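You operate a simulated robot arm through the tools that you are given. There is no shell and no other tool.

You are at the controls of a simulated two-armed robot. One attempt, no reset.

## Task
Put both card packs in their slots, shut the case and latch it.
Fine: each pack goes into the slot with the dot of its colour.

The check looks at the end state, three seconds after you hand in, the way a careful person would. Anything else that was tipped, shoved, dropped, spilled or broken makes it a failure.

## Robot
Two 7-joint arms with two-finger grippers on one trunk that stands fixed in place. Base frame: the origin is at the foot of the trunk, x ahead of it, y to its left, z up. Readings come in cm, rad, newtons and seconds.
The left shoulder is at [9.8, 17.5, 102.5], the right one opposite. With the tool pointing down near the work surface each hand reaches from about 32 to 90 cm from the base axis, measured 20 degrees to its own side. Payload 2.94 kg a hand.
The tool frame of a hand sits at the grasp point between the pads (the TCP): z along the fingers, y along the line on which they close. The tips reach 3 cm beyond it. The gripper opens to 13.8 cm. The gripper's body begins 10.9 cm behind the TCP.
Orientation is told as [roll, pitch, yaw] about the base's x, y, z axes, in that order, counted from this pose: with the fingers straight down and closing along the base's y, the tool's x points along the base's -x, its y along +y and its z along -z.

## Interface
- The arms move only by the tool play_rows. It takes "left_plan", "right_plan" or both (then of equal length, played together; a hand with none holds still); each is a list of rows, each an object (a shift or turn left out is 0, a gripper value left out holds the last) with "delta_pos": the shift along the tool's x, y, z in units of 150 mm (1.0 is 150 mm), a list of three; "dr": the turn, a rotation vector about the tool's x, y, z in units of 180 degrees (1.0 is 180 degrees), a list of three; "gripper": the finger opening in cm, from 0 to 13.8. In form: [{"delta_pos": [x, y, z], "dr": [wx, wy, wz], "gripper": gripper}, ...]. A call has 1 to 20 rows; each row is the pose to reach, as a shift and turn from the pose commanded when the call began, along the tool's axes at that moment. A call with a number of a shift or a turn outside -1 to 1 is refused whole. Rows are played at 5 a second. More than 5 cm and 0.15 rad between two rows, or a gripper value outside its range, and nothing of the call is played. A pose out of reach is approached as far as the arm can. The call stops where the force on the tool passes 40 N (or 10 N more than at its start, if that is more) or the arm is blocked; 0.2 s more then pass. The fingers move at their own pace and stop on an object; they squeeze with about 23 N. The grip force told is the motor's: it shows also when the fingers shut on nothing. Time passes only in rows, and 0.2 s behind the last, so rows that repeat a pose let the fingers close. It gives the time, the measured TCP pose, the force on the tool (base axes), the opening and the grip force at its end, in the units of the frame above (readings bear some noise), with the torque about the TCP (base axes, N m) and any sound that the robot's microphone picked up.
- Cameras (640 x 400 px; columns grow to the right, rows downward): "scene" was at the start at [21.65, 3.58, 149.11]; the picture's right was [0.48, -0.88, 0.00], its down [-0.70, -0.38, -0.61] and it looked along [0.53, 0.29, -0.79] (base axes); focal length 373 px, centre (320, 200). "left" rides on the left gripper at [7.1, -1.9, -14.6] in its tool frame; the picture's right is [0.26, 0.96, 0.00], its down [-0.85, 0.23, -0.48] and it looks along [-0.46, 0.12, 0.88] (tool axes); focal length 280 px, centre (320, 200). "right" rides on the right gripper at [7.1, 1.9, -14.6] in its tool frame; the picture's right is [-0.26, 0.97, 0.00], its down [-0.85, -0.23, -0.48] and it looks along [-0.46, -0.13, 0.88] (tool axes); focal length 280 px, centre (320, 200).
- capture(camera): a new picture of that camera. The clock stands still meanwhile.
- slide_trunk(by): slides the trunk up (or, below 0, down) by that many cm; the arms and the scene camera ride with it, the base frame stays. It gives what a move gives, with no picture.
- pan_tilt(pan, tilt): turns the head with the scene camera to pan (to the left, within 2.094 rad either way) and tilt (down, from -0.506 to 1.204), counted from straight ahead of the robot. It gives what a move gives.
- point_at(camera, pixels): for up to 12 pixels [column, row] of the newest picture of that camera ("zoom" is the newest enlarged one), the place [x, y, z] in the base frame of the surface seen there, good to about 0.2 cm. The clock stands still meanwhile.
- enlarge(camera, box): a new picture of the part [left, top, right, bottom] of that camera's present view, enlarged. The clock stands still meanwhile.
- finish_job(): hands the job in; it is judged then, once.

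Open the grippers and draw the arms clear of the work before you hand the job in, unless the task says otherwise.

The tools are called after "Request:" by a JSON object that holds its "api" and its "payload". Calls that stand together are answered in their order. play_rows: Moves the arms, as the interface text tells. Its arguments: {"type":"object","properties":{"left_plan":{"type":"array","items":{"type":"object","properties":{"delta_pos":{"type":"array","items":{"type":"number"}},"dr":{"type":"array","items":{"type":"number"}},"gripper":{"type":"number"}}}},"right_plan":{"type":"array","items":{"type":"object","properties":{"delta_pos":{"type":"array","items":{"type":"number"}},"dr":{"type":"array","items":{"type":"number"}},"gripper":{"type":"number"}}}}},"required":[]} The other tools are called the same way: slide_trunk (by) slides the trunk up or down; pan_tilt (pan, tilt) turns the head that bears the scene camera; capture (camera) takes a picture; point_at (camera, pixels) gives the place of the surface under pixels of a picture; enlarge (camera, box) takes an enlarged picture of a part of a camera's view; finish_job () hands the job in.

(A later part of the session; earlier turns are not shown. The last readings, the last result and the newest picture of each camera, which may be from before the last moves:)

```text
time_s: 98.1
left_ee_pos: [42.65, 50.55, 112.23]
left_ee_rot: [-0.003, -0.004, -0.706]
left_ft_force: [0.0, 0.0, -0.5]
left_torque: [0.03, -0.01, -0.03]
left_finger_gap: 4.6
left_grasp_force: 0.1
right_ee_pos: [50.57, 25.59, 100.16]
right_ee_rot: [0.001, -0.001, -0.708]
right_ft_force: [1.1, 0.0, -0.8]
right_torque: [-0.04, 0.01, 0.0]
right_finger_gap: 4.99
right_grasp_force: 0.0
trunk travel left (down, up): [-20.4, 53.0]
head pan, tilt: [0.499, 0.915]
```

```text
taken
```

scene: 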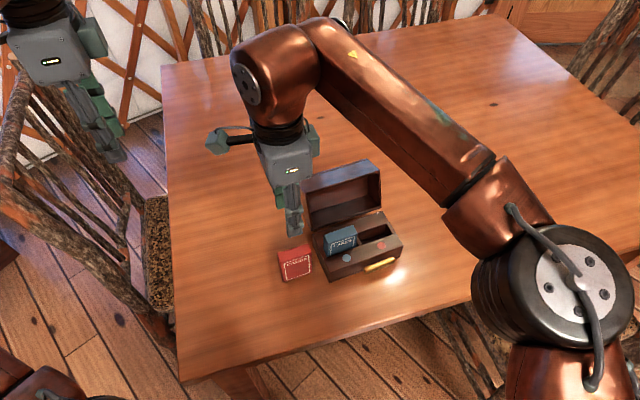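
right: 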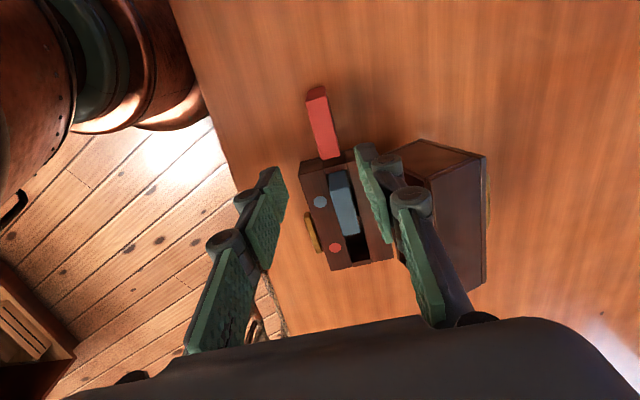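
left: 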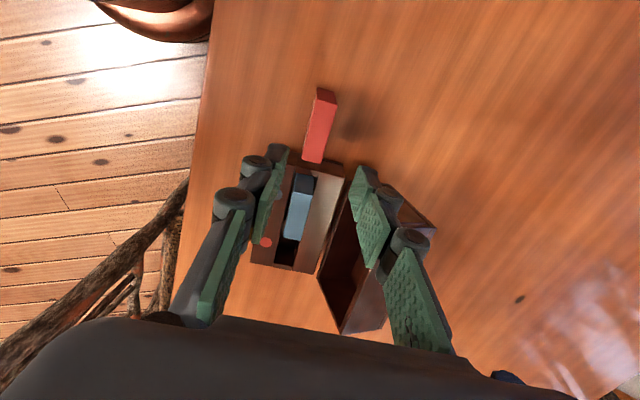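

The right hand reached above the red pack (its top at (322,125) in the right view). I measure the pack's corners.

Request:
{"api": "enlarge", "payload": {"camera": "right", "box": [285, 75, 365, 170]}}

Request:
{"api": "point_at", "payload": {"camera": "zoom", "pixels": [[250, 100], [325, 85], [325, 340], [395, 325], [322, 210], [285, 100], [360, 325], [300, 215], [345, 205]]}}

```text
4.21 times, centred on (325, 122) of right
```

zoom: 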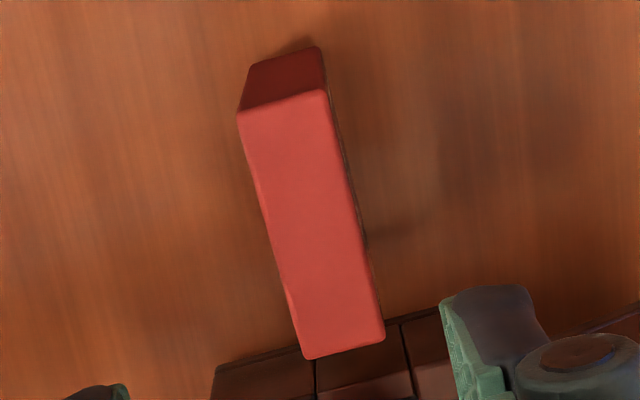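

```text
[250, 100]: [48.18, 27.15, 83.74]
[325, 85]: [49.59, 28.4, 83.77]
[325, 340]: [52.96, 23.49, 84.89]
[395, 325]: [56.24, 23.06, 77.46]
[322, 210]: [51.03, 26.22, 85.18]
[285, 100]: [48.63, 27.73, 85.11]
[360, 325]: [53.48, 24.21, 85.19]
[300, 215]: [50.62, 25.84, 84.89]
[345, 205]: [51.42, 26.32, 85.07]
```

Pack centre is about (51.0,25.7), 0.35 cm off the hand. I correct and descend part way.

Request:
{"api": "play_rows", "payload": {"right_plan": [{"delta_pos": [-0.0145, 0.022, 0.02]}, {"delta_pos": [-0.0145, 0.022, 0.07]}, {"delta_pos": [-0.0145, 0.022, 0.14]}, {"delta_pos": [-0.0145, 0.022, 0.22]}, {"delta_pos": [-0.0145, 0.022, 0.31]}, {"delta_pos": [-0.0145, 0.022, 0.41]}, {"delta_pos": [-0.0145, 0.022, 0.51]}, {"delta_pos": [-0.0145, 0.022, 0.61]}, {"delta_pos": [-0.0145, 0.022, 0.69]}, {"delta_pos": [-0.0145, 0.022, 0.75]}, {"delta_pos": [-0.0145, 0.022, 0.78]}, {"delta_pos": [-0.0145, 0.022, 0.78]}]}}

Request:
{"api": "capture", "payload": {"camera": "right"}}

Request:
{"api": "enlarge", "payload": {"camera": "scene", "box": [240, 195, 380, 295]}}

```text
time_s: 100.7
left_ee_pos: [42.66, 50.52, 112.26]
left_ee_rot: [-0.001, -0.004, -0.705]
left_ft_force: [0.1, -0.3, -0.3]
left_torque: [0.03, 0.0, -0.02]
left_finger_gap: 4.6
left_grasp_force: 0.0
right_ee_pos: [51.13, 25.75, 88.31]
right_ee_rot: [0.001, 0.002, -0.706]
right_ft_force: [0.7, 0.0, -0.3]
right_torque: [0.03, 0.04, -0.03]
right_finger_gap: 5.0
right_grasp_force: 0.1
trunk travel left (down, up): [-20.4, 53.0]
head pan, tilt: [0.499, 0.915]
```

```text
taken
```

right: 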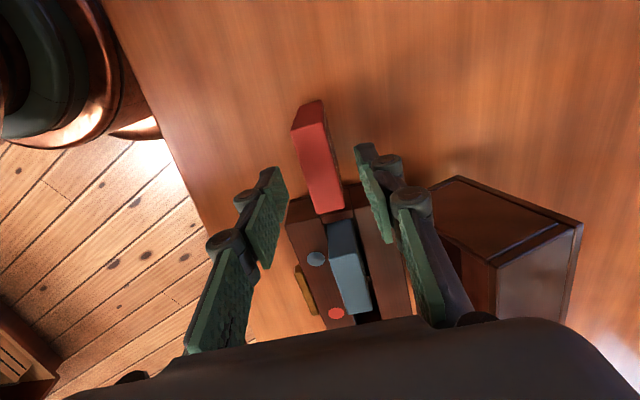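

```text
4.00 times, centred on (310, 245) of scene
```

zoom: 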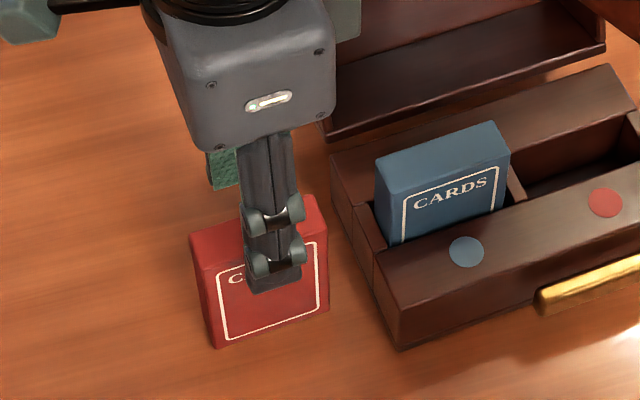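

The hand straddles the red pack well. I go down the last 4.5 cm and close.

Request:
{"api": "play_rows", "payload": {"right_plan": [{"delta_pos": [0, 0, 0.03]}, {"delta_pos": [0, 0, 0.1]}, {"delta_pos": [0, 0, 0.18]}, {"delta_pos": [0, 0, 0.25]}, {"delta_pos": [0, 0, 0.29]}, {"delta_pos": [0, 0, 0.298]}, {"delta_pos": [0, 0, 0.298]}, {"delta_pos": [0, 0, 0.298], "gripper": 3.4}, {"delta_pos": [0, 0, 0.298], "gripper": 2.6}, {"delta_pos": [0, 0, 0.298], "gripper": 1}, {"delta_pos": [0, 0, 0.298], "gripper": 1}, {"delta_pos": [0, 0, 0.298], "gripper": 1}, {"delta_pos": [0, 0, 0.298], "gripper": 1}]}}

Request:
{"api": "capture", "payload": {"camera": "right"}}

```text
time_s: 103.5
left_ee_pos: [42.54, 50.55, 112.33]
left_ee_rot: [-0.001, -0.002, -0.707]
left_ft_force: [-0.4, 0.0, 0.2]
left_torque: [0.02, -0.01, 0.0]
left_finger_gap: 4.57
left_grasp_force: 0.0
right_ee_pos: [51.05, 25.81, 83.97]
right_ee_rot: [-0.001, 0.001, -0.706]
right_ft_force: [-0.2, 0.2, -0.3]
right_torque: [0.0, 0.02, 0.03]
right_finger_gap: 2.26
right_grasp_force: 23.2
trunk travel left (down, up): [-20.4, 53.0]
head pan, tilt: [0.499, 0.915]
```

```text
taken
```

right: 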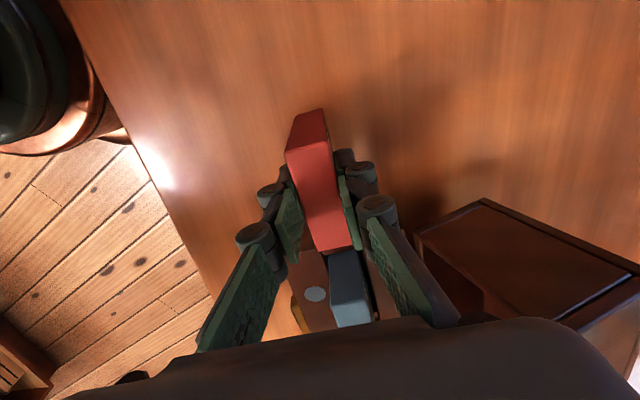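

Red is gripped (2.26 cm, 23 N). I lift it 14 cm slowly.

Request:
{"api": "play_rows", "payload": {"right_plan": [{"delta_pos": [0, 0, -0.02]}, {"delta_pos": [0, 0, -0.07]}, {"delta_pos": [0, 0, -0.14]}, {"delta_pos": [0, 0, -0.23]}, {"delta_pos": [0, 0, -0.33]}, {"delta_pos": [0, 0, -0.44]}, {"delta_pos": [0, 0, -0.55]}, {"delta_pos": [0, 0, -0.66]}, {"delta_pos": [-0.02, 0, -0.76]}, {"delta_pos": [-0.07, 0, -0.84]}, {"delta_pos": [-0.14, 0, -0.9]}, {"delta_pos": [-0.23, 0, -0.93]}, {"delta_pos": [-0.33, 0, -0.94]}, {"delta_pos": [-0.43, 0, -0.94]}, {"delta_pos": [-0.51, 0, -0.94]}, {"delta_pos": [-0.57, 0, -0.94]}, {"delta_pos": [-0.6, 0, -0.94]}, {"delta_pos": [-0.6, 0, -0.94]}]}}

Request:
{"api": "capture", "payload": {"camera": "scene"}}

```text
time_s: 107.3
left_ee_pos: [42.74, 50.53, 112.33]
left_ee_rot: [-0.001, -0.005, -0.706]
left_ft_force: [0.5, -0.9, 0.0]
left_torque: [0.01, -0.01, -0.01]
left_finger_gap: 4.61
left_grasp_force: 0.0
right_ee_pos: [57.87, 19.87, 97.96]
right_ee_rot: [0.001, 0.004, -0.708]
right_ft_force: [0.0, -0.2, -0.4]
right_torque: [0.04, -0.02, 0.01]
right_finger_gap: 2.23
right_grasp_force: 23.3
trunk travel left (down, up): [-20.4, 53.0]
head pan, tilt: [0.499, 0.915]
```

```text
taken
```

scene: 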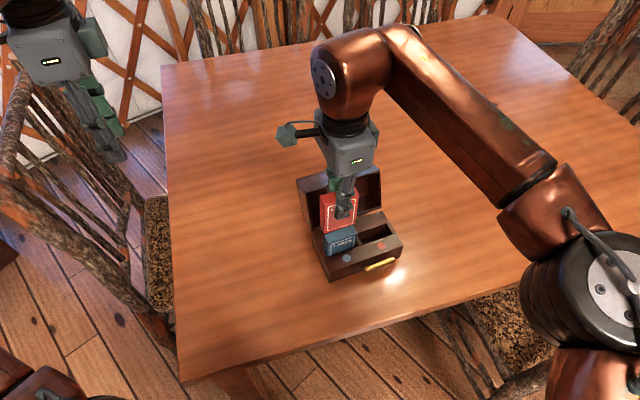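

I move the remaining 9 cm to above the red slot.

Request:
{"api": "play_rows", "payload": {"right_plan": [{"delta_pos": [-0.02, 0, 0]}, {"delta_pos": [-0.07, 0.001, 0]}, {"delta_pos": [-0.14, 0.002, 0]}, {"delta_pos": [-0.22, 0.003, 0]}, {"delta_pos": [-0.31, 0.004, 0]}, {"delta_pos": [-0.4, 0.005, 0]}, {"delta_pos": [-0.48, 0.006, 0]}, {"delta_pos": [-0.55, 0.007, 0]}, {"delta_pos": [-0.59, 0.0075, 0]}, {"delta_pos": [-0.6, 0.0075, 0]}, {"delta_pos": [-0.6, 0.0075, 0]}, {"delta_pos": [-0.6, 0.0075, 0]}]}}

Request:
{"api": "capture", "payload": {"camera": "scene"}}

Request:
{"api": "enlarge", "payload": {"camera": "scene", "box": [290, 160, 430, 290]}}

Request:
{"api": "capture", "payload": {"camera": "right"}}

```text
time_s: 109.9
left_ee_pos: [42.61, 50.42, 112.22]
left_ee_rot: [-0.002, -0.004, -0.708]
left_ft_force: [0.2, 0.0, -0.4]
left_torque: [-0.01, -0.01, -0.01]
left_finger_gap: 4.61
left_grasp_force: 0.1
right_ee_pos: [64.79, 14.14, 97.96]
right_ee_rot: [0.0, 0.003, -0.706]
right_ft_force: [-0.4, 0.0, 0.4]
right_torque: [0.02, 0.04, -0.03]
right_finger_gap: 2.25
right_grasp_force: 23.4
trunk travel left (down, up): [-20.4, 53.0]
head pan, tilt: [0.499, 0.915]
```

```text
taken
```

scene: 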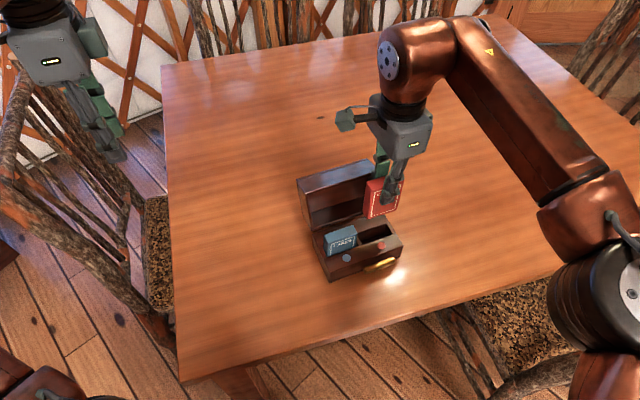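

```text
3.08 times, centred on (360, 225) of scene
```

zoom: 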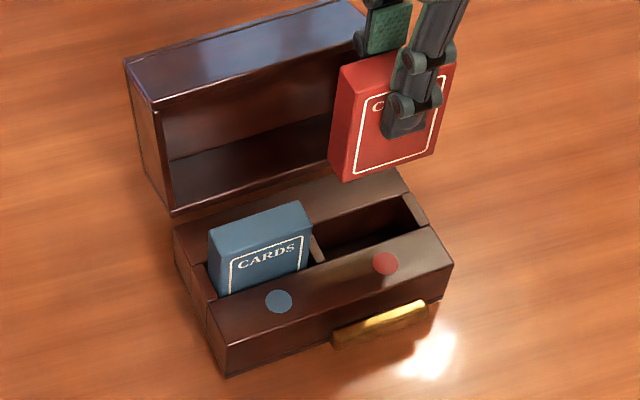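

```text
taken
```

right: 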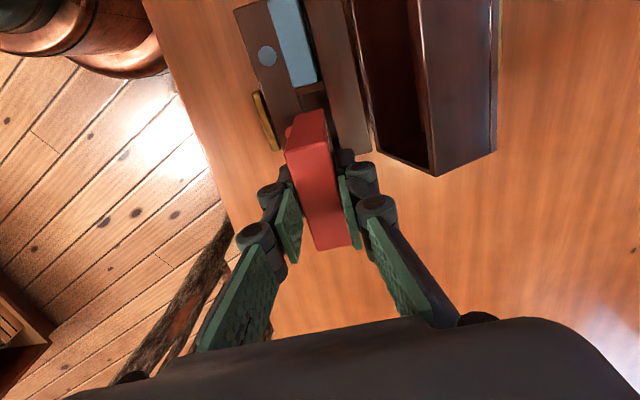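

I measure the red pack's front face corners and the slot edges in this zoom.

Request:
{"api": "enlarge", "payload": {"camera": "scene", "box": [290, 160, 430, 290]}}

Request:
{"api": "point_at", "payload": {"camera": "zoom", "pixels": [[344, 179], [434, 152], [352, 150], [345, 172], [436, 145], [318, 255], [410, 205], [418, 222], [308, 240], [386, 263], [278, 301], [352, 80]]}}

Request:
{"api": "point_at", "payload": {"camera": "right", "pixels": [[287, 153], [316, 246], [349, 242], [318, 190], [325, 145], [300, 170]]}}

```text
3.08 times, centred on (360, 225) of scene
```

zoom: 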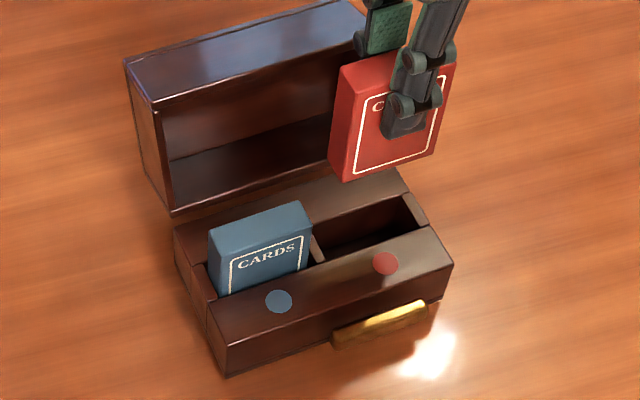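

```text
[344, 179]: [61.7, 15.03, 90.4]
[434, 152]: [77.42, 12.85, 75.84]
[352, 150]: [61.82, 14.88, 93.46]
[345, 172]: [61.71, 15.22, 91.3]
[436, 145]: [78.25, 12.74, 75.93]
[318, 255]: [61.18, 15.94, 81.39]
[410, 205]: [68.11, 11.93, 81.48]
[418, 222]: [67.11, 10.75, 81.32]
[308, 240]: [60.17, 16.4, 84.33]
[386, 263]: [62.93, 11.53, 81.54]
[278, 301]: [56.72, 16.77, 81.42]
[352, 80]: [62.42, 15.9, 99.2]
```

```text
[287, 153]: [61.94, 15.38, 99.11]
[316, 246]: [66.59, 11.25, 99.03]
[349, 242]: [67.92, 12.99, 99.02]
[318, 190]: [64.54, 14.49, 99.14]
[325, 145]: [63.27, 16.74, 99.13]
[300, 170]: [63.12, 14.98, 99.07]
```

Red spans u 37.5–43.85 and v centre 52.5, matching the slot (36.95–44.2). I lower until just above the slot.

Request:
{"api": "play_rows", "payload": {"right_plan": [{"delta_pos": [0, 0, 0.02]}, {"delta_pos": [0, 0, 0.07]}, {"delta_pos": [0, 0, 0.14]}, {"delta_pos": [0, 0, 0.22]}, {"delta_pos": [0, 0, 0.31]}, {"delta_pos": [0, 0, 0.39]}, {"delta_pos": [0, 0, 0.46]}, {"delta_pos": [0, 0, 0.5]}, {"delta_pos": [0, 0, 0.507]}, {"delta_pos": [0, 0, 0.507]}]}}

Request:
{"api": "enlarge", "payload": {"camera": "scene", "box": [300, 190, 420, 290]}}

Request:
{"api": "enlarge", "payload": {"camera": "right", "box": [230, 50, 430, 260]}}

```text
time_s: 112.1
left_ee_pos: [42.58, 50.52, 112.29]
left_ee_rot: [-0.002, -0.002, -0.705]
left_ft_force: [0.0, 0.2, -0.1]
left_torque: [0.01, 0.01, -0.02]
left_finger_gap: 4.62
left_grasp_force: 0.1
right_ee_pos: [64.73, 14.17, 90.35]
right_ee_rot: [0.0, 0.003, -0.707]
right_ft_force: [-0.4, -1.3, -0.9]
right_torque: [0.01, 0.02, 0.02]
right_finger_gap: 2.22
right_grasp_force: 23.1
trunk travel left (down, up): [-20.4, 53.0]
head pan, tilt: [0.499, 0.915]
```

```text
4.00 times, centred on (360, 240) of scene
```

zoom: 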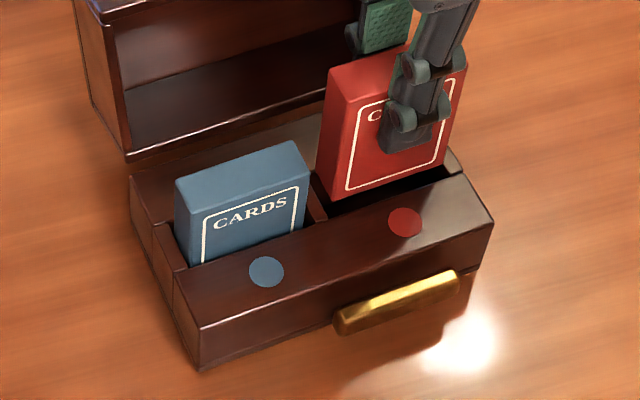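

```text
1.90 times, centred on (330, 155) of right
```

zoom: 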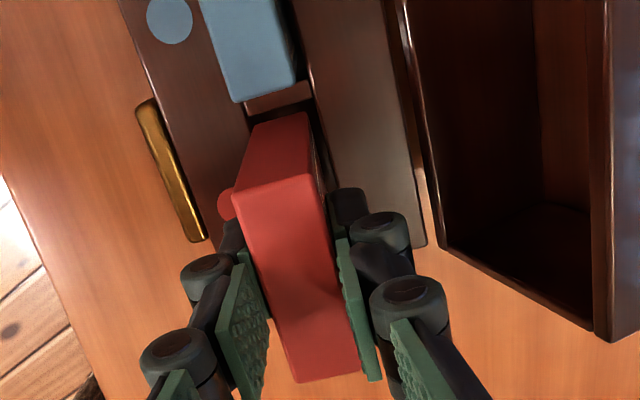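

Lined up with the red slot. I lower the last 4.9 cm slowly.

Request:
{"api": "play_rows", "payload": {"right_plan": [{"delta_pos": [0, 0, 0.02]}, {"delta_pos": [0, 0, 0.05]}, {"delta_pos": [0, 0, 0.09]}, {"delta_pos": [0, 0, 0.13]}, {"delta_pos": [0, 0, 0.17]}, {"delta_pos": [0, 0, 0.21]}, {"delta_pos": [0, 0, 0.25]}, {"delta_pos": [0, 0, 0.29]}, {"delta_pos": [0, 0, 0.315]}, {"delta_pos": [0, 0, 0.329]}, {"delta_pos": [0, 0, 0.329]}]}}

Request:
{"api": "enlarge", "payload": {"camera": "scene", "box": [300, 190, 420, 290]}}

```text
time_s: 114.5
left_ee_pos: [42.66, 50.47, 112.28]
left_ee_rot: [-0.003, -0.003, -0.707]
left_ft_force: [-0.6, -1.4, -0.3]
left_torque: [0.02, 0.03, -0.01]
left_finger_gap: 4.62
left_grasp_force: 0.1
right_ee_pos: [64.69, 14.07, 85.36]
right_ee_rot: [0.0, 0.002, -0.706]
right_ft_force: [-0.5, -0.5, -0.8]
right_torque: [-0.01, -0.03, -0.01]
right_finger_gap: 2.24
right_grasp_force: 23.8
trunk travel left (down, up): [-20.4, 53.0]
head pan, tilt: [0.499, 0.915]
```

```text
4.00 times, centred on (360, 240) of scene
```

zoom: 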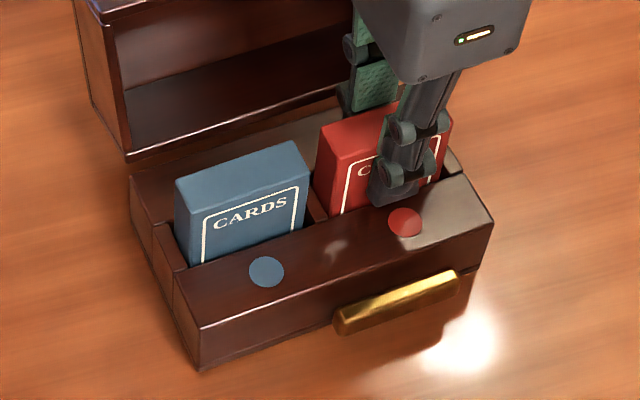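

Red is in its slot with no contact force. I open gently to 4.2 cm and rise straight up.

Request:
{"api": "play_rows", "payload": {"right_plan": [{"gripper": 2.6}, {"gripper": 3.2}, {"gripper": 4.2}, {"gripper": 4.2}, {"delta_pos": [0, 0, -0.02]}, {"delta_pos": [0, 0, -0.07]}, {"delta_pos": [0, 0, -0.15]}, {"delta_pos": [0, 0, -0.25]}, {"delta_pos": [0, 0, -0.37]}, {"delta_pos": [0, 0, -0.5]}, {"delta_pos": [0, 0, -0.63]}, {"delta_pos": [0, 0, -0.75]}, {"delta_pos": [0, 0, -0.85]}, {"delta_pos": [0, 0, -0.92]}, {"delta_pos": [0, 0, -0.96]}, {"delta_pos": [0, 0, -0.96]}]}}

Request:
{"api": "capture", "payload": {"camera": "right"}}

Request:
{"api": "enlarge", "payload": {"camera": "scene", "box": [290, 150, 430, 290]}}

Request:
{"api": "point_at", "payload": {"camera": "zoom", "pixels": [[230, 230], [260, 225], [300, 210], [350, 185], [380, 180], [140, 100], [170, 65], [250, 45], [350, 10], [355, 40], [335, 5], [132, 62]]}}

```text
time_s: 117.9
left_ee_pos: [42.69, 50.47, 112.25]
left_ee_rot: [0.0, -0.003, -0.708]
left_ft_force: [0.0, -0.2, -0.9]
left_torque: [-0.01, 0.0, 0.0]
left_finger_gap: 4.63
left_grasp_force: 0.0
right_ee_pos: [64.8, 14.08, 99.67]
right_ee_rot: [0.0, 0.006, -0.706]
right_ft_force: [0.2, 0.0, -0.5]
right_torque: [0.03, -0.02, -0.01]
right_finger_gap: 4.22
right_grasp_force: 0.1
trunk travel left (down, up): [-20.4, 53.0]
head pan, tilt: [0.499, 0.915]
```

```text
taken
```

right: 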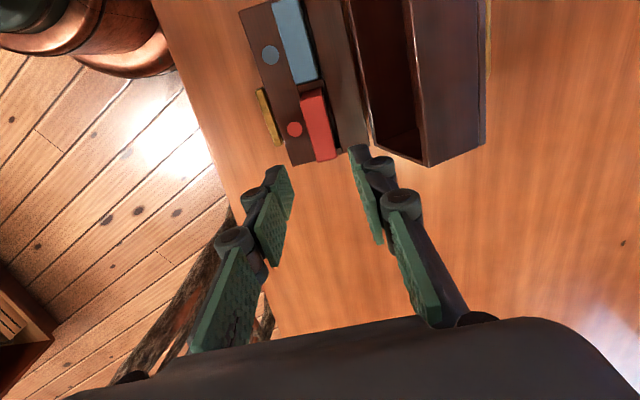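

```text
2.86 times, centred on (360, 220) of scene
```

zoom: 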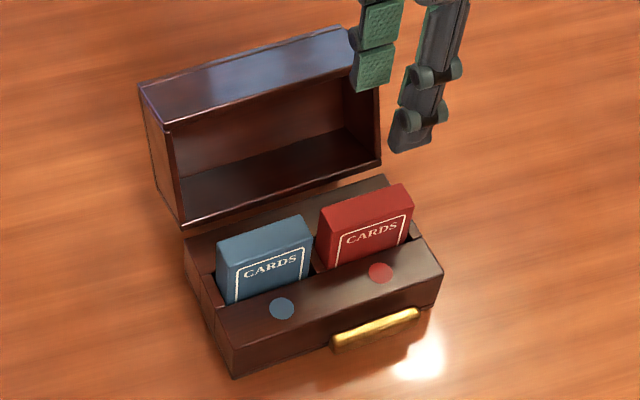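

```text
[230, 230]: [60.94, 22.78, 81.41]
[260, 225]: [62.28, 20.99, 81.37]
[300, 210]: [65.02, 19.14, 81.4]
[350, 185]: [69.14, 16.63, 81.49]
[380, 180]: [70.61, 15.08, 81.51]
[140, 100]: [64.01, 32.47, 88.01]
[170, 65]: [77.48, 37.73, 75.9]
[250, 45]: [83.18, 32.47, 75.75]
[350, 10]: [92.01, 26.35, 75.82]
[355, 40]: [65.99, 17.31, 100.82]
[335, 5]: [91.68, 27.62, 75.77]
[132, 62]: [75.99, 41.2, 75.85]
```

Both packs are seated upright in the right slots. Next the lid: it leans back about 20° with its rear top edge near v≈66, z≈89. I close the right gripper and carry it over the lid to get behind it.

Request:
{"api": "play_rows", "payload": {"right_plan": [{"delta_pos": [0.005, 0.02, -0.03], "gripper": 0}, {"delta_pos": [0.02, 0.07, -0.06], "gripper": 0}, {"delta_pos": [0.04, 0.14, -0.1]}, {"delta_pos": [0.06, 0.23, -0.13]}, {"delta_pos": [0.08, 0.33, -0.15]}, {"delta_pos": [0.1, 0.44, -0.15]}, {"delta_pos": [0.125, 0.55, -0.15]}, {"delta_pos": [0.15, 0.66, -0.15]}, {"delta_pos": [0.17, 0.75, -0.15]}, {"delta_pos": [0.19, 0.83, -0.15]}, {"delta_pos": [0.2, 0.88, -0.15]}, {"delta_pos": [0.2, 0.9, -0.15]}, {"delta_pos": [0.2, 0.9, -0.15]}]}}

Request:
{"api": "capture", "payload": {"camera": "scene"}}

Request:
{"api": "capture", "payload": {"camera": "right"}}

Request:
{"api": "capture", "payload": {"camera": "left"}}

```text
time_s: 120.7
left_ee_pos: [42.55, 50.56, 112.24]
left_ee_rot: [-0.003, -0.004, -0.708]
left_ft_force: [0.3, 0.4, -0.1]
left_torque: [-0.01, 0.01, 0.01]
left_finger_gap: 4.57
left_grasp_force: 0.1
right_ee_pos: [65.15, 20.88, 100.33]
right_ee_rot: [0.0, 0.002, -0.707]
right_ft_force: [0.3, 0.1, 0.4]
right_torque: [-0.02, -0.02, -0.01]
right_finger_gap: 0.0
right_grasp_force: 23.3
right hand out of reach, approached as far as the arm can: row 5, 6, 7, 8, 9, 10, 11, 12, 13
trunk travel left (down, up): [-20.4, 53.0]
head pan, tilt: [0.499, 0.915]
```

```text
taken
```

scene: 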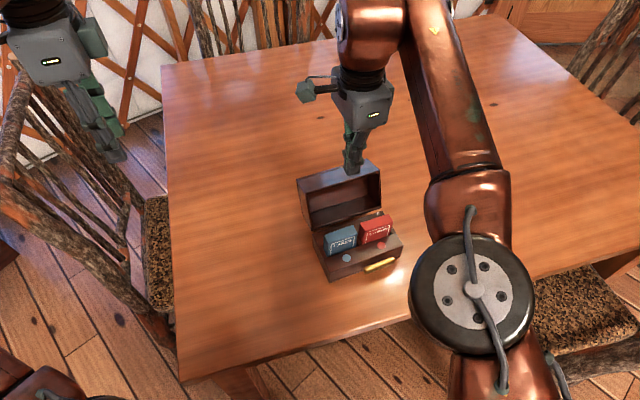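

```text
taken
```

right: 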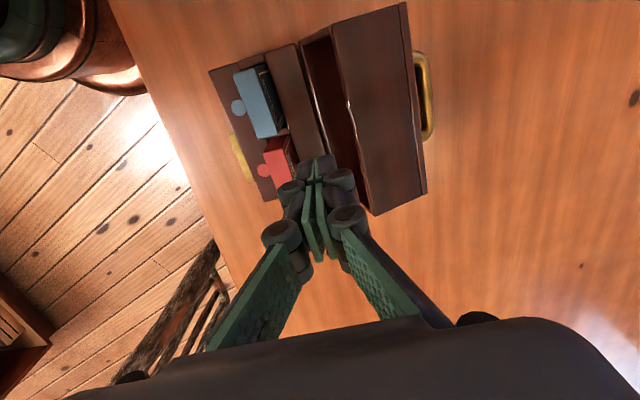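

```text
taken
```

left: 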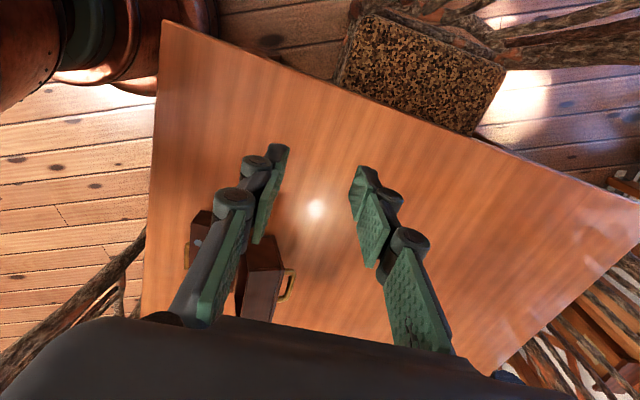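

The right arm stalls at (65,21) so it can't get behind the lid; the left hand, coming from the left, can. I draw the right hand back to the right and bring the left (closed) round toward the lid's back.

Request:
{"api": "play_rows", "payload": {"right_plan": [{"delta_pos": [-0.018, -0.01, 0]}, {"delta_pos": [-0.06, -0.037, 0]}, {"delta_pos": [-0.13, -0.08, 0]}, {"delta_pos": [-0.22, -0.13, 0]}, {"delta_pos": [-0.315, -0.19, 0]}, {"delta_pos": [-0.42, -0.25, 0]}, {"delta_pos": [-0.525, -0.31, 0]}, {"delta_pos": [-0.62, -0.37, 0]}, {"delta_pos": [-0.71, -0.42, 0]}, {"delta_pos": [-0.79, -0.47, 0]}, {"delta_pos": [-0.84, -0.505, 0]}, {"delta_pos": [-0.876, -0.523, 0]}, {"delta_pos": [-0.876, -0.523, 0]}], "left_plan": [{"delta_pos": [-0.014, 0.004, 0.005], "gripper": 0}, {"delta_pos": [-0.047, 0.014, 0.019], "gripper": 0}, {"delta_pos": [-0.1, 0.03, 0.04]}, {"delta_pos": [-0.17, 0.05, 0.07]}, {"delta_pos": [-0.243, 0.074, 0.098]}, {"delta_pos": [-0.325, 0.098, 0.13]}, {"delta_pos": [-0.405, 0.123, 0.164]}, {"delta_pos": [-0.48, 0.145, 0.194]}, {"delta_pos": [-0.548, 0.166, 0.22]}, {"delta_pos": [-0.61, 0.185, 0.246]}, {"delta_pos": [-0.65, 0.197, 0.262]}, {"delta_pos": [-0.676, 0.205, 0.273]}, {"delta_pos": [-0.676, 0.205, 0.273]}]}}

Request:
{"api": "play_rows", "payload": {"right_plan": [{"delta_pos": [-0.018, -0.01, 0]}, {"delta_pos": [-0.06, -0.037, 0]}, {"delta_pos": [-0.13, -0.08, 0]}, {"delta_pos": [-0.22, -0.13, 0]}, {"delta_pos": [-0.315, -0.19, 0]}, {"delta_pos": [-0.42, -0.25, 0]}, {"delta_pos": [-0.525, -0.31, 0]}, {"delta_pos": [-0.62, -0.37, 0]}, {"delta_pos": [-0.71, -0.42, 0]}, {"delta_pos": [-0.79, -0.47, 0]}, {"delta_pos": [-0.84, -0.505, 0]}, {"delta_pos": [-0.876, -0.523, 0]}, {"delta_pos": [-0.876, -0.523, 0]}], "left_plan": [{"delta_pos": [-0.014, 0.004, 0.005]}, {"delta_pos": [-0.047, 0.014, 0.019]}, {"delta_pos": [-0.1, 0.03, 0.04]}, {"delta_pos": [-0.17, 0.05, 0.07]}, {"delta_pos": [-0.243, 0.074, 0.098]}, {"delta_pos": [-0.325, 0.098, 0.13]}, {"delta_pos": [-0.405, 0.123, 0.164]}, {"delta_pos": [-0.48, 0.145, 0.194]}, {"delta_pos": [-0.548, 0.166, 0.22]}, {"delta_pos": [-0.61, 0.185, 0.246]}, {"delta_pos": [-0.65, 0.197, 0.262]}, {"delta_pos": [-0.676, 0.205, 0.273]}, {"delta_pos": [-0.676, 0.205, 0.273]}]}}

Request:
{"api": "capture", "payload": {"camera": "scene"}}

Request:
{"api": "capture", "payload": {"camera": "left"}}

```text
time_s: 123.5
left_ee_pos: [52.46, 46.2, 108.29]
left_ee_rot: [-0.002, -0.003, -0.707]
left_ft_force: [-0.7, 0.6, -0.2]
left_torque: [0.03, -0.02, 0.01]
left_finger_gap: 0.0
left_grasp_force: 23.1
right_ee_pos: [70.37, 6.17, 100.3]
right_ee_rot: [0.001, 0.004, -0.707]
right_ft_force: [-0.2, -0.2, -0.3]
right_torque: [-0.04, -0.01, 0.01]
right_finger_gap: 0.0
right_grasp_force: 22.7
trunk travel left (down, up): [-20.4, 53.0]
head pan, tilt: [0.499, 0.915]
```

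```text
time_s: 126.3
left_ee_pos: [62.09, 42.02, 104.13]
left_ee_rot: [-0.002, -0.006, -0.706]
left_ft_force: [-0.1, 0.0, -0.4]
left_torque: [-0.02, 0.03, 0.01]
left_finger_gap: 0.02
left_grasp_force: 23.4
right_ee_pos: [75.27, -8.3, 100.4]
right_ee_rot: [-0.001, 0.002, -0.708]
right_ft_force: [0.1, -0.2, 1.1]
right_torque: [-0.03, 0.03, 0.0]
right_finger_gap: 0.0
right_grasp_force: 22.5
trunk travel left (down, up): [-20.4, 53.0]
head pan, tilt: [0.499, 0.915]
```

```text
taken
```

scene: 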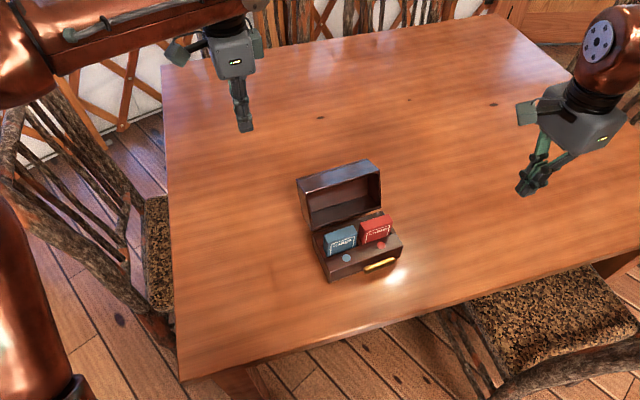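

```text
taken
```

left: 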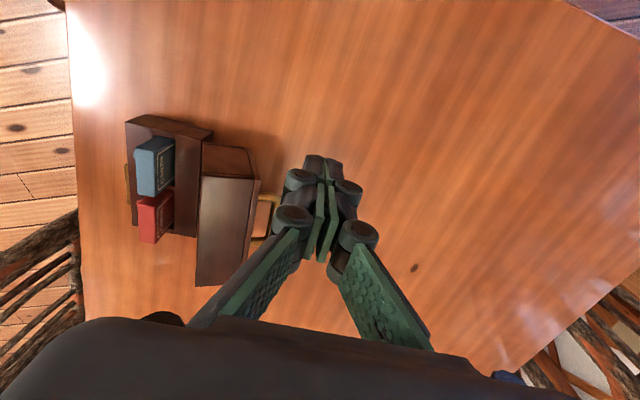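

The left camera shows the lid's top face around (225,210) and the loop handle at (262,212). I measure them.

Request:
{"api": "enlarge", "payload": {"camera": "left", "box": [120, 110, 300, 290]}}

Request:
{"api": "point_at", "payload": {"camera": "left", "pixels": [[204, 152], [246, 152], [203, 176], [252, 180], [198, 280], [240, 283], [225, 230], [272, 200], [265, 234], [260, 197], [252, 238], [249, 260]]}}

```text
2.22 times, centred on (210, 200) of left
```

zoom: 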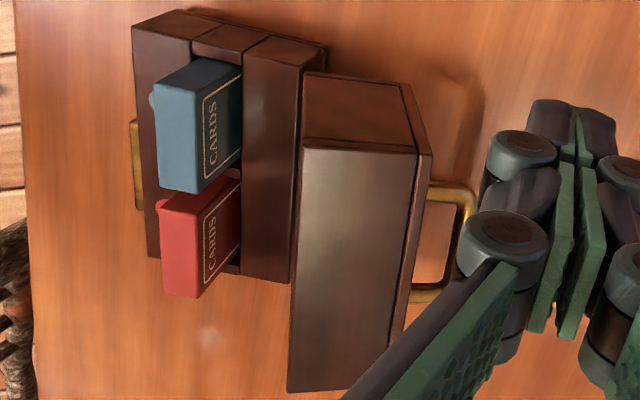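

```text
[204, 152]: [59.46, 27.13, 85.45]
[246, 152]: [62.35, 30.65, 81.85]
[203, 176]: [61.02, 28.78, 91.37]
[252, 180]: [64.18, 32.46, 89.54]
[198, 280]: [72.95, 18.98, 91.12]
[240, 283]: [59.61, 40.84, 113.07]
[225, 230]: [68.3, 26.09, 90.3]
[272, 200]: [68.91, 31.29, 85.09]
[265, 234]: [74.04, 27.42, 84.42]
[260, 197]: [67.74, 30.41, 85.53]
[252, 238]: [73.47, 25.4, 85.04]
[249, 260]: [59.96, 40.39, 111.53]
```

The lid's rear top edge is at v≈66.1, z≈89.5, and the handle spans u 32–39.6. I'll push at u≈30, left of the handle; first I lower the left hand here, clear behind the lid.

Request:
{"api": "play_rows", "payload": {"left_plan": [{"delta_pos": [0, 0, 0.02]}, {"delta_pos": [0, 0, 0.07]}, {"delta_pos": [0, 0, 0.14]}, {"delta_pos": [0, 0, 0.23]}, {"delta_pos": [0, 0, 0.33]}, {"delta_pos": [0, 0, 0.44]}, {"delta_pos": [0, 0, 0.55]}, {"delta_pos": [0, 0, 0.65]}, {"delta_pos": [0, 0, 0.74]}, {"delta_pos": [0, 0, 0.82]}, {"delta_pos": [0, 0, 0.88]}, {"delta_pos": [0, 0, 0.9]}, {"delta_pos": [0, 0, 0.9]}]}}

Request:
{"api": "play_rows", "payload": {"left_plan": [{"delta_pos": [-0.015, -0.002, 0]}, {"delta_pos": [-0.05, -0.008, 0]}, {"delta_pos": [-0.1, -0.015, 0]}, {"delta_pos": [-0.17, -0.025, 0]}, {"delta_pos": [-0.24, -0.036, 0]}, {"delta_pos": [-0.32, -0.048, 0]}, {"delta_pos": [-0.4, -0.06, 0]}, {"delta_pos": [-0.48, -0.072, 0]}, {"delta_pos": [-0.55, -0.083, 0]}, {"delta_pos": [-0.6, -0.092, 0]}, {"delta_pos": [-0.63, -0.098, 0]}, {"delta_pos": [-0.643, -0.1, 0]}, {"delta_pos": [-0.643, -0.1, 0]}]}}

Request:
{"api": "capture", "payload": {"camera": "scene"}}

Request:
{"api": "capture", "payload": {"camera": "left"}}

```text
time_s: 129.1
left_ee_pos: [61.99, 42.05, 90.65]
left_ee_rot: [-0.002, -0.003, -0.708]
left_ft_force: [-0.2, 0.1, -0.3]
left_torque: [0.0, 0.01, 0.0]
left_finger_gap: 0.0
left_grasp_force: 23.1
right_ee_pos: [75.3, -8.44, 100.46]
right_ee_rot: [0.001, 0.004, -0.708]
right_ft_force: [0.2, 0.5, -0.5]
right_torque: [0.02, 0.01, 0.02]
right_finger_gap: 0.0
right_grasp_force: 22.8
trunk travel left (down, up): [-20.4, 53.0]
head pan, tilt: [0.499, 0.915]
```

```text
time_s: 131.9
left_ee_pos: [68.64, 34.49, 90.74]
left_ee_rot: [-0.001, -0.003, -0.706]
left_ft_force: [0.4, -0.2, -0.6]
left_torque: [-0.01, 0.03, 0.03]
left_finger_gap: 0.02
left_grasp_force: 23.2
right_ee_pos: [75.21, -8.31, 100.49]
right_ee_rot: [-0.001, 0.004, -0.707]
right_ft_force: [0.8, -0.6, 0.3]
right_torque: [0.01, -0.01, -0.01]
right_finger_gap: 0.0
right_grasp_force: 23.4
trunk travel left (down, up): [-20.4, 53.0]
head pan, tilt: [0.499, 0.915]
```

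```text
taken
```

scene: 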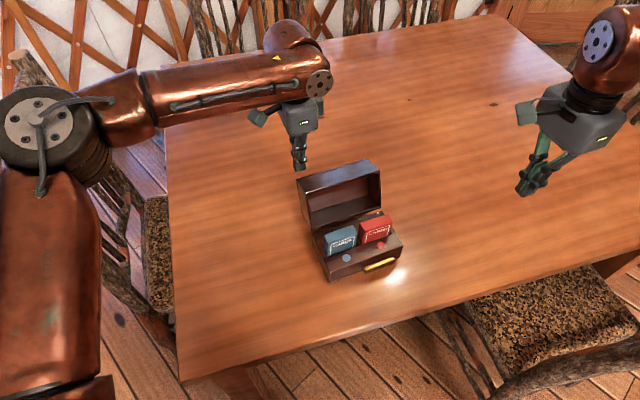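

```text
taken
```

left: 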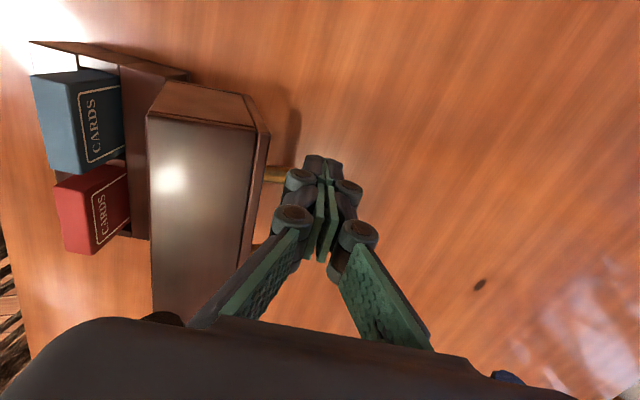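

The left hand stands behind the lid at u 30.4, v 70.6, tip z≈87.7. I push slowly forward (toward -v), rising along the lid's arc, for the first ~23° of rotation.

Request:
{"api": "play_rows", "payload": {"left_plan": [{"delta_pos": [0, -0.04, 0]}, {"delta_pos": [0, -0.09, 0]}, {"delta_pos": [0, -0.14, 0]}, {"delta_pos": [0, -0.18, 0]}, {"delta_pos": [0, -0.22, 0]}, {"delta_pos": [0, -0.25, -0.02]}, {"delta_pos": [0, -0.28, -0.05]}, {"delta_pos": [0, -0.31, -0.08]}, {"delta_pos": [0, -0.34, -0.11]}, {"delta_pos": [0, -0.37, -0.14]}, {"delta_pos": [0, -0.4, -0.165]}, {"delta_pos": [0, -0.44, -0.193]}, {"delta_pos": [0, -0.44, -0.193]}]}}

Request:
{"api": "enlarge", "payload": {"camera": "scene", "box": [270, 130, 430, 290]}}

Request:
{"api": "point_at", "payload": {"camera": "scene", "pixels": [[347, 257], [381, 245]]}}

Request:
{"api": "capture", "payload": {"camera": "left"}}

```text
time_s: 134.7
left_ee_pos: [64.15, 29.49, 93.55]
left_ee_rot: [-0.003, -0.004, -0.708]
left_ft_force: [0.3, 0.0, -0.3]
left_torque: [-0.03, -0.06, 0.02]
left_finger_gap: 0.0
left_grasp_force: 22.6
right_ee_pos: [75.3, -8.27, 100.31]
right_ee_rot: [-0.001, 0.004, -0.707]
right_ft_force: [-0.1, -0.2, 0.4]
right_torque: [0.02, 0.01, 0.02]
right_finger_gap: 0.0
right_grasp_force: 23.9
trunk travel left (down, up): [-20.4, 53.0]
head pan, tilt: [0.499, 0.915]
```

```text
2.50 times, centred on (350, 210) of scene
```

zoom: 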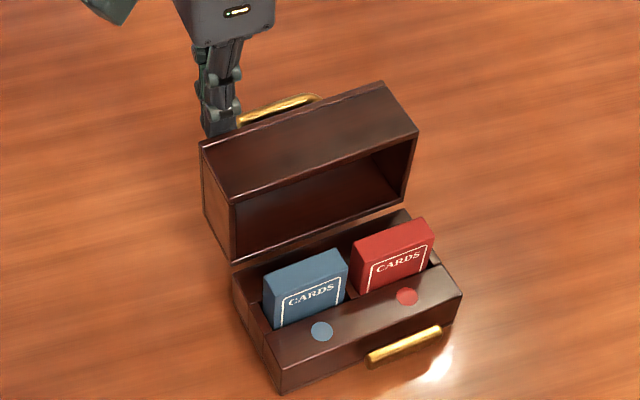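

```text
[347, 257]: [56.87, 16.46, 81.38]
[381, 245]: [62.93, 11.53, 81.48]
```

```text
taken
```

left: 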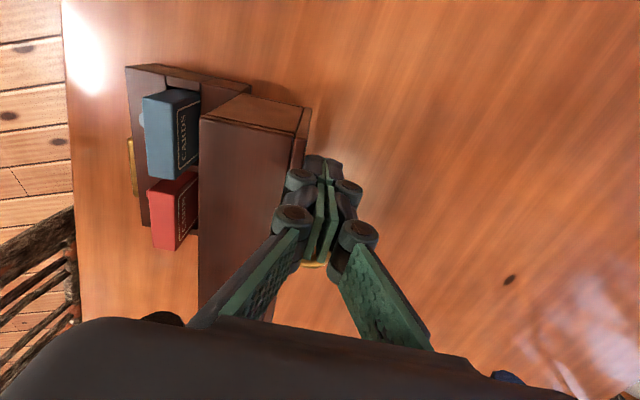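

The lid is turning, case unmoved (dots at the same coordinates). I keep pushing along the arc to about 65°.

Request:
{"api": "play_rows", "payload": {"left_plan": [{"delta_pos": [0, -0.03, -0.02]}, {"delta_pos": [0, -0.07, -0.045]}, {"delta_pos": [0, -0.11, -0.07]}, {"delta_pos": [0, -0.15, -0.09]}, {"delta_pos": [0, -0.19, -0.11]}, {"delta_pos": [0, -0.23, -0.125]}, {"delta_pos": [0, -0.27, -0.137]}, {"delta_pos": [0, -0.31, -0.148]}, {"delta_pos": [0, -0.35, -0.155]}, {"delta_pos": [0, -0.39, -0.16]}, {"delta_pos": [0, -0.43, -0.16]}, {"delta_pos": [0, -0.43, -0.16]}]}}

Request:
{"api": "enlarge", "payload": {"camera": "scene", "box": [270, 130, 430, 290]}}

Request:
{"api": "capture", "payload": {"camera": "left"}}

```text
time_s: 137.3
left_ee_pos: [59.96, 24.61, 96.04]
left_ee_rot: [-0.002, -0.005, -0.708]
left_ft_force: [0.8, -0.1, 1.0]
left_torque: [0.02, 0.0, 0.03]
left_finger_gap: 0.0
left_grasp_force: 22.7
right_ee_pos: [75.32, -8.34, 100.42]
right_ee_rot: [-0.001, 0.002, -0.706]
right_ft_force: [-0.6, 0.6, 0.2]
right_torque: [0.0, -0.01, -0.01]
right_finger_gap: 0.01
right_grasp_force: 22.8
trunk travel left (down, up): [-20.4, 53.0]
head pan, tilt: [0.499, 0.915]
```

```text
2.50 times, centred on (350, 210) of scene
```

zoom: 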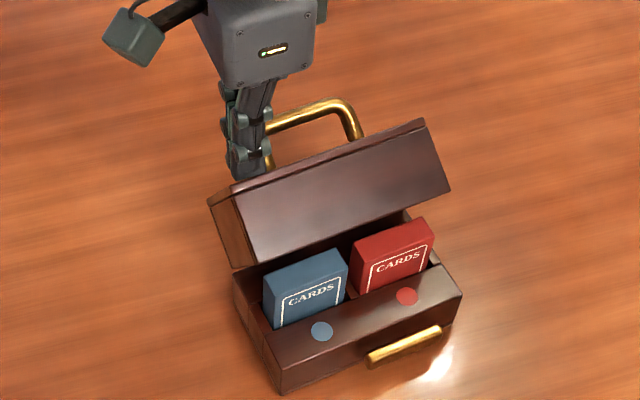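

```text
taken
```

left: 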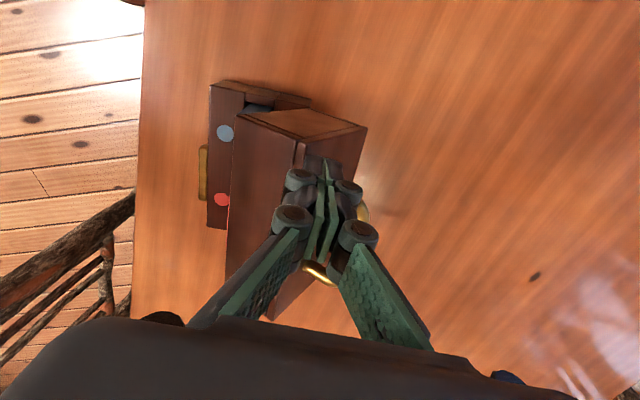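

The lid stands at about 58° with the front edge leaning forward. I continue guiding it over, following the arc down.

Request:
{"api": "play_rows", "payload": {"left_plan": [{"delta_pos": [0, -0.03, 0]}, {"delta_pos": [0, -0.06, 0.003]}, {"delta_pos": [0, -0.09, 0.006]}, {"delta_pos": [0, -0.12, 0.01]}, {"delta_pos": [0, -0.15, 0.013]}, {"delta_pos": [0, -0.19, 0.022]}, {"delta_pos": [0, -0.23, 0.035]}, {"delta_pos": [0, -0.27, 0.047]}, {"delta_pos": [0, -0.31, 0.06]}, {"delta_pos": [0, -0.347, 0.07]}, {"delta_pos": [0, -0.347, 0.07]}]}}

Request:
{"api": "enlarge", "payload": {"camera": "scene", "box": [270, 130, 430, 290]}}

Request:
{"api": "capture", "payload": {"camera": "left"}}

```text
time_s: 139.7
left_ee_pos: [56.62, 20.55, 94.81]
left_ee_rot: [-0.003, -0.004, -0.707]
left_ft_force: [0.1, 0.2, 0.9]
left_torque: [0.0, 0.01, -0.02]
left_finger_gap: 0.01
left_grasp_force: 23.5
right_ee_pos: [75.3, -8.3, 100.33]
right_ee_rot: [0.001, 0.004, -0.707]
right_ft_force: [-0.2, -0.2, -0.3]
right_torque: [0.01, 0.01, 0.02]
right_finger_gap: 0.02
right_grasp_force: 22.8
trunk travel left (down, up): [-20.4, 53.0]
head pan, tilt: [0.499, 0.915]
```

```text
2.50 times, centred on (350, 210) of scene
```

zoom: 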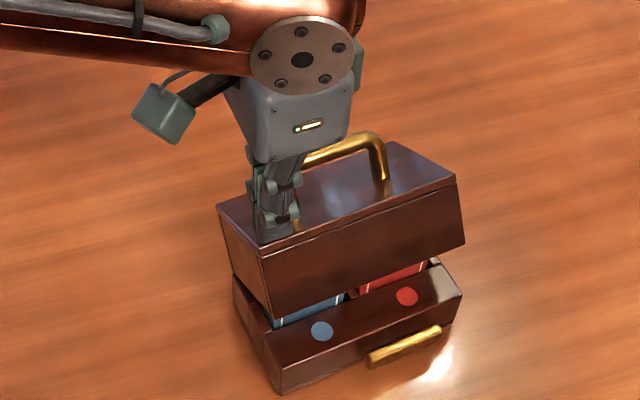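

```text
taken
```

left: 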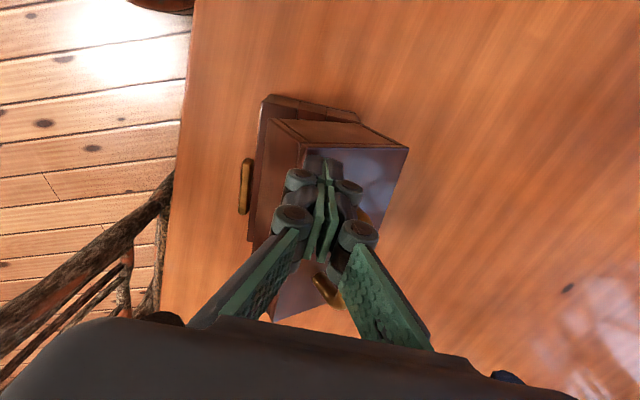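

The lid follows under control with both packs clear beneath it. I press it down the rest of the way.

Request:
{"api": "play_rows", "payload": {"left_plan": [{"delta_pos": [0, -0.04, 0.02]}, {"delta_pos": [0, -0.07, 0.04]}, {"delta_pos": [0, -0.1, 0.065]}, {"delta_pos": [0, -0.13, 0.09]}, {"delta_pos": [0, -0.15, 0.12]}, {"delta_pos": [0, -0.165, 0.15]}, {"delta_pos": [0, -0.17, 0.18]}, {"delta_pos": [0, -0.17, 0.21]}, {"delta_pos": [0, -0.17, 0.24]}, {"delta_pos": [0, -0.17, 0.27]}, {"delta_pos": [0, -0.17, 0.295]}, {"delta_pos": [0, -0.17, 0.305]}]}}

Request:
{"api": "enlarge", "payload": {"camera": "scene", "box": [270, 130, 430, 290]}}

Request:
{"api": "capture", "payload": {"camera": "left"}}

```text
time_s: 142.3
left_ee_pos: [54.96, 18.76, 90.71]
left_ee_rot: [0.002, -0.007, -0.706]
left_ft_force: [-0.6, 5.2, 17.3]
left_torque: [0.21, 0.13, -0.07]
left_finger_gap: 0.58
left_grasp_force: 22.9
right_ee_pos: [75.2, -8.3, 100.6]
right_ee_rot: [0.002, 0.001, -0.707]
right_ft_force: [0.2, 0.0, 0.6]
right_torque: [0.03, 0.01, 0.01]
right_finger_gap: 0.0
right_grasp_force: 23.3
trunk travel left (down, up): [-20.4, 53.0]
head pan, tilt: [0.499, 0.915]
```

```text
2.50 times, centred on (350, 210) of scene
```

zoom: 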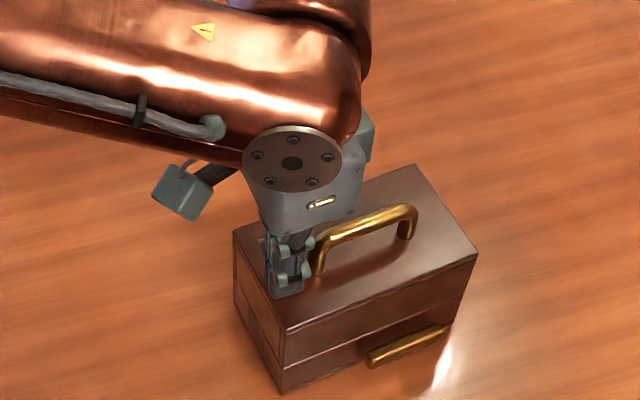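

```text
taken
```

left: 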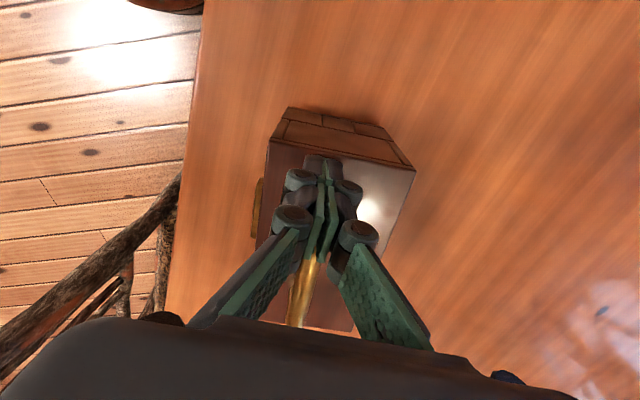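

The lid is down (17 N pressing, finger tip at z≈87.7). I raise the left hand straight up and check the seam.

Request:
{"api": "play_rows", "payload": {"left_plan": [{"delta_pos": [0, 0, -0.03]}, {"delta_pos": [0, 0, -0.08]}, {"delta_pos": [0, 0, -0.15]}, {"delta_pos": [0, 0, -0.24]}, {"delta_pos": [0, 0, -0.34]}, {"delta_pos": [0, 0, -0.44]}, {"delta_pos": [0, 0, -0.53]}, {"delta_pos": [0, 0, -0.6]}, {"delta_pos": [0.05, 0.02, -0.65]}, {"delta_pos": [0.12, 0.05, -0.68]}, {"delta_pos": [0.2, 0.08, -0.7]}, {"delta_pos": [0.3, 0.12, -0.7]}, {"delta_pos": [0.4, 0.16, -0.7]}, {"delta_pos": [0.5, 0.2, -0.7]}, {"delta_pos": [0.6, 0.24, -0.7]}, {"delta_pos": [0.68, 0.27, -0.7]}, {"delta_pos": [0.74, 0.29, -0.7]}, {"delta_pos": [0.77, 0.3, -0.7]}, {"delta_pos": [0.77, 0.3, -0.7]}]}}

Request:
{"api": "enlarge", "payload": {"camera": "scene", "box": [300, 170, 430, 290]}}

Request:
{"api": "point_at", "payload": {"camera": "zoom", "pixels": [[170, 200], [230, 290], [400, 180], [300, 190], [470, 200], [300, 300], [420, 260], [290, 350], [440, 290], [380, 310], [450, 285], [360, 318]]}}

Request:
{"api": "capture", "payload": {"camera": "right"}}

```text
time_s: 146.3
left_ee_pos: [48.99, 29.63, 100.85]
left_ee_rot: [-0.001, -0.003, -0.706]
left_ft_force: [-0.2, 0.2, -0.2]
left_torque: [-0.03, 0.01, 0.0]
left_finger_gap: 0.0
left_grasp_force: 23.2
right_ee_pos: [75.37, -8.37, 100.45]
right_ee_rot: [0.001, 0.004, -0.707]
right_ft_force: [0.2, 0.0, 0.3]
right_torque: [-0.02, 0.01, 0.01]
right_finger_gap: 0.01
right_grasp_force: 22.8
trunk travel left (down, up): [-20.4, 53.0]
head pan, tilt: [0.499, 0.915]
```

```text
3.33 times, centred on (365, 230) of scene
```

zoom: 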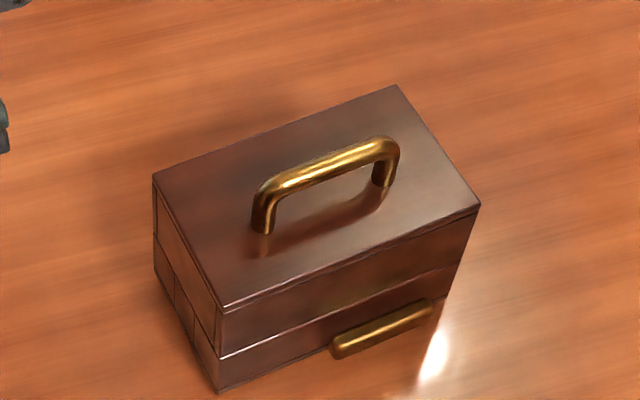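

```text
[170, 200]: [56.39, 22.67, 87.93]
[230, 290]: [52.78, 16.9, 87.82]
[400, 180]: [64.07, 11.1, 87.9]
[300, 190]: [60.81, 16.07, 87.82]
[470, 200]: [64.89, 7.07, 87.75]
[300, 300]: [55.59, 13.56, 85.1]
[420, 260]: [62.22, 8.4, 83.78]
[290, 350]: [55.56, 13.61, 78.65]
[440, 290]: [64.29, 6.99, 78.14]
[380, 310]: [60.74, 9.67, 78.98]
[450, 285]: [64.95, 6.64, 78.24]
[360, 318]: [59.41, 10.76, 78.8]
```

```text
taken
```

right: 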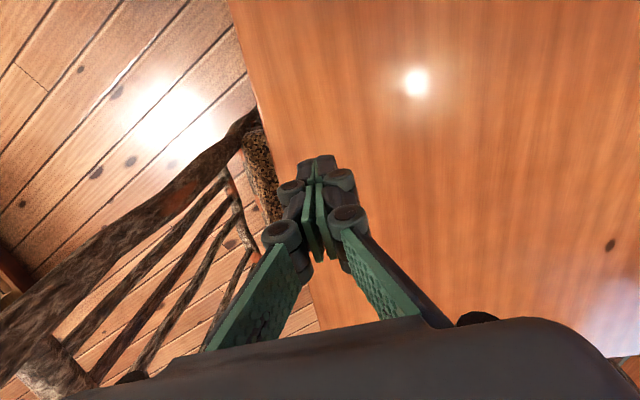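

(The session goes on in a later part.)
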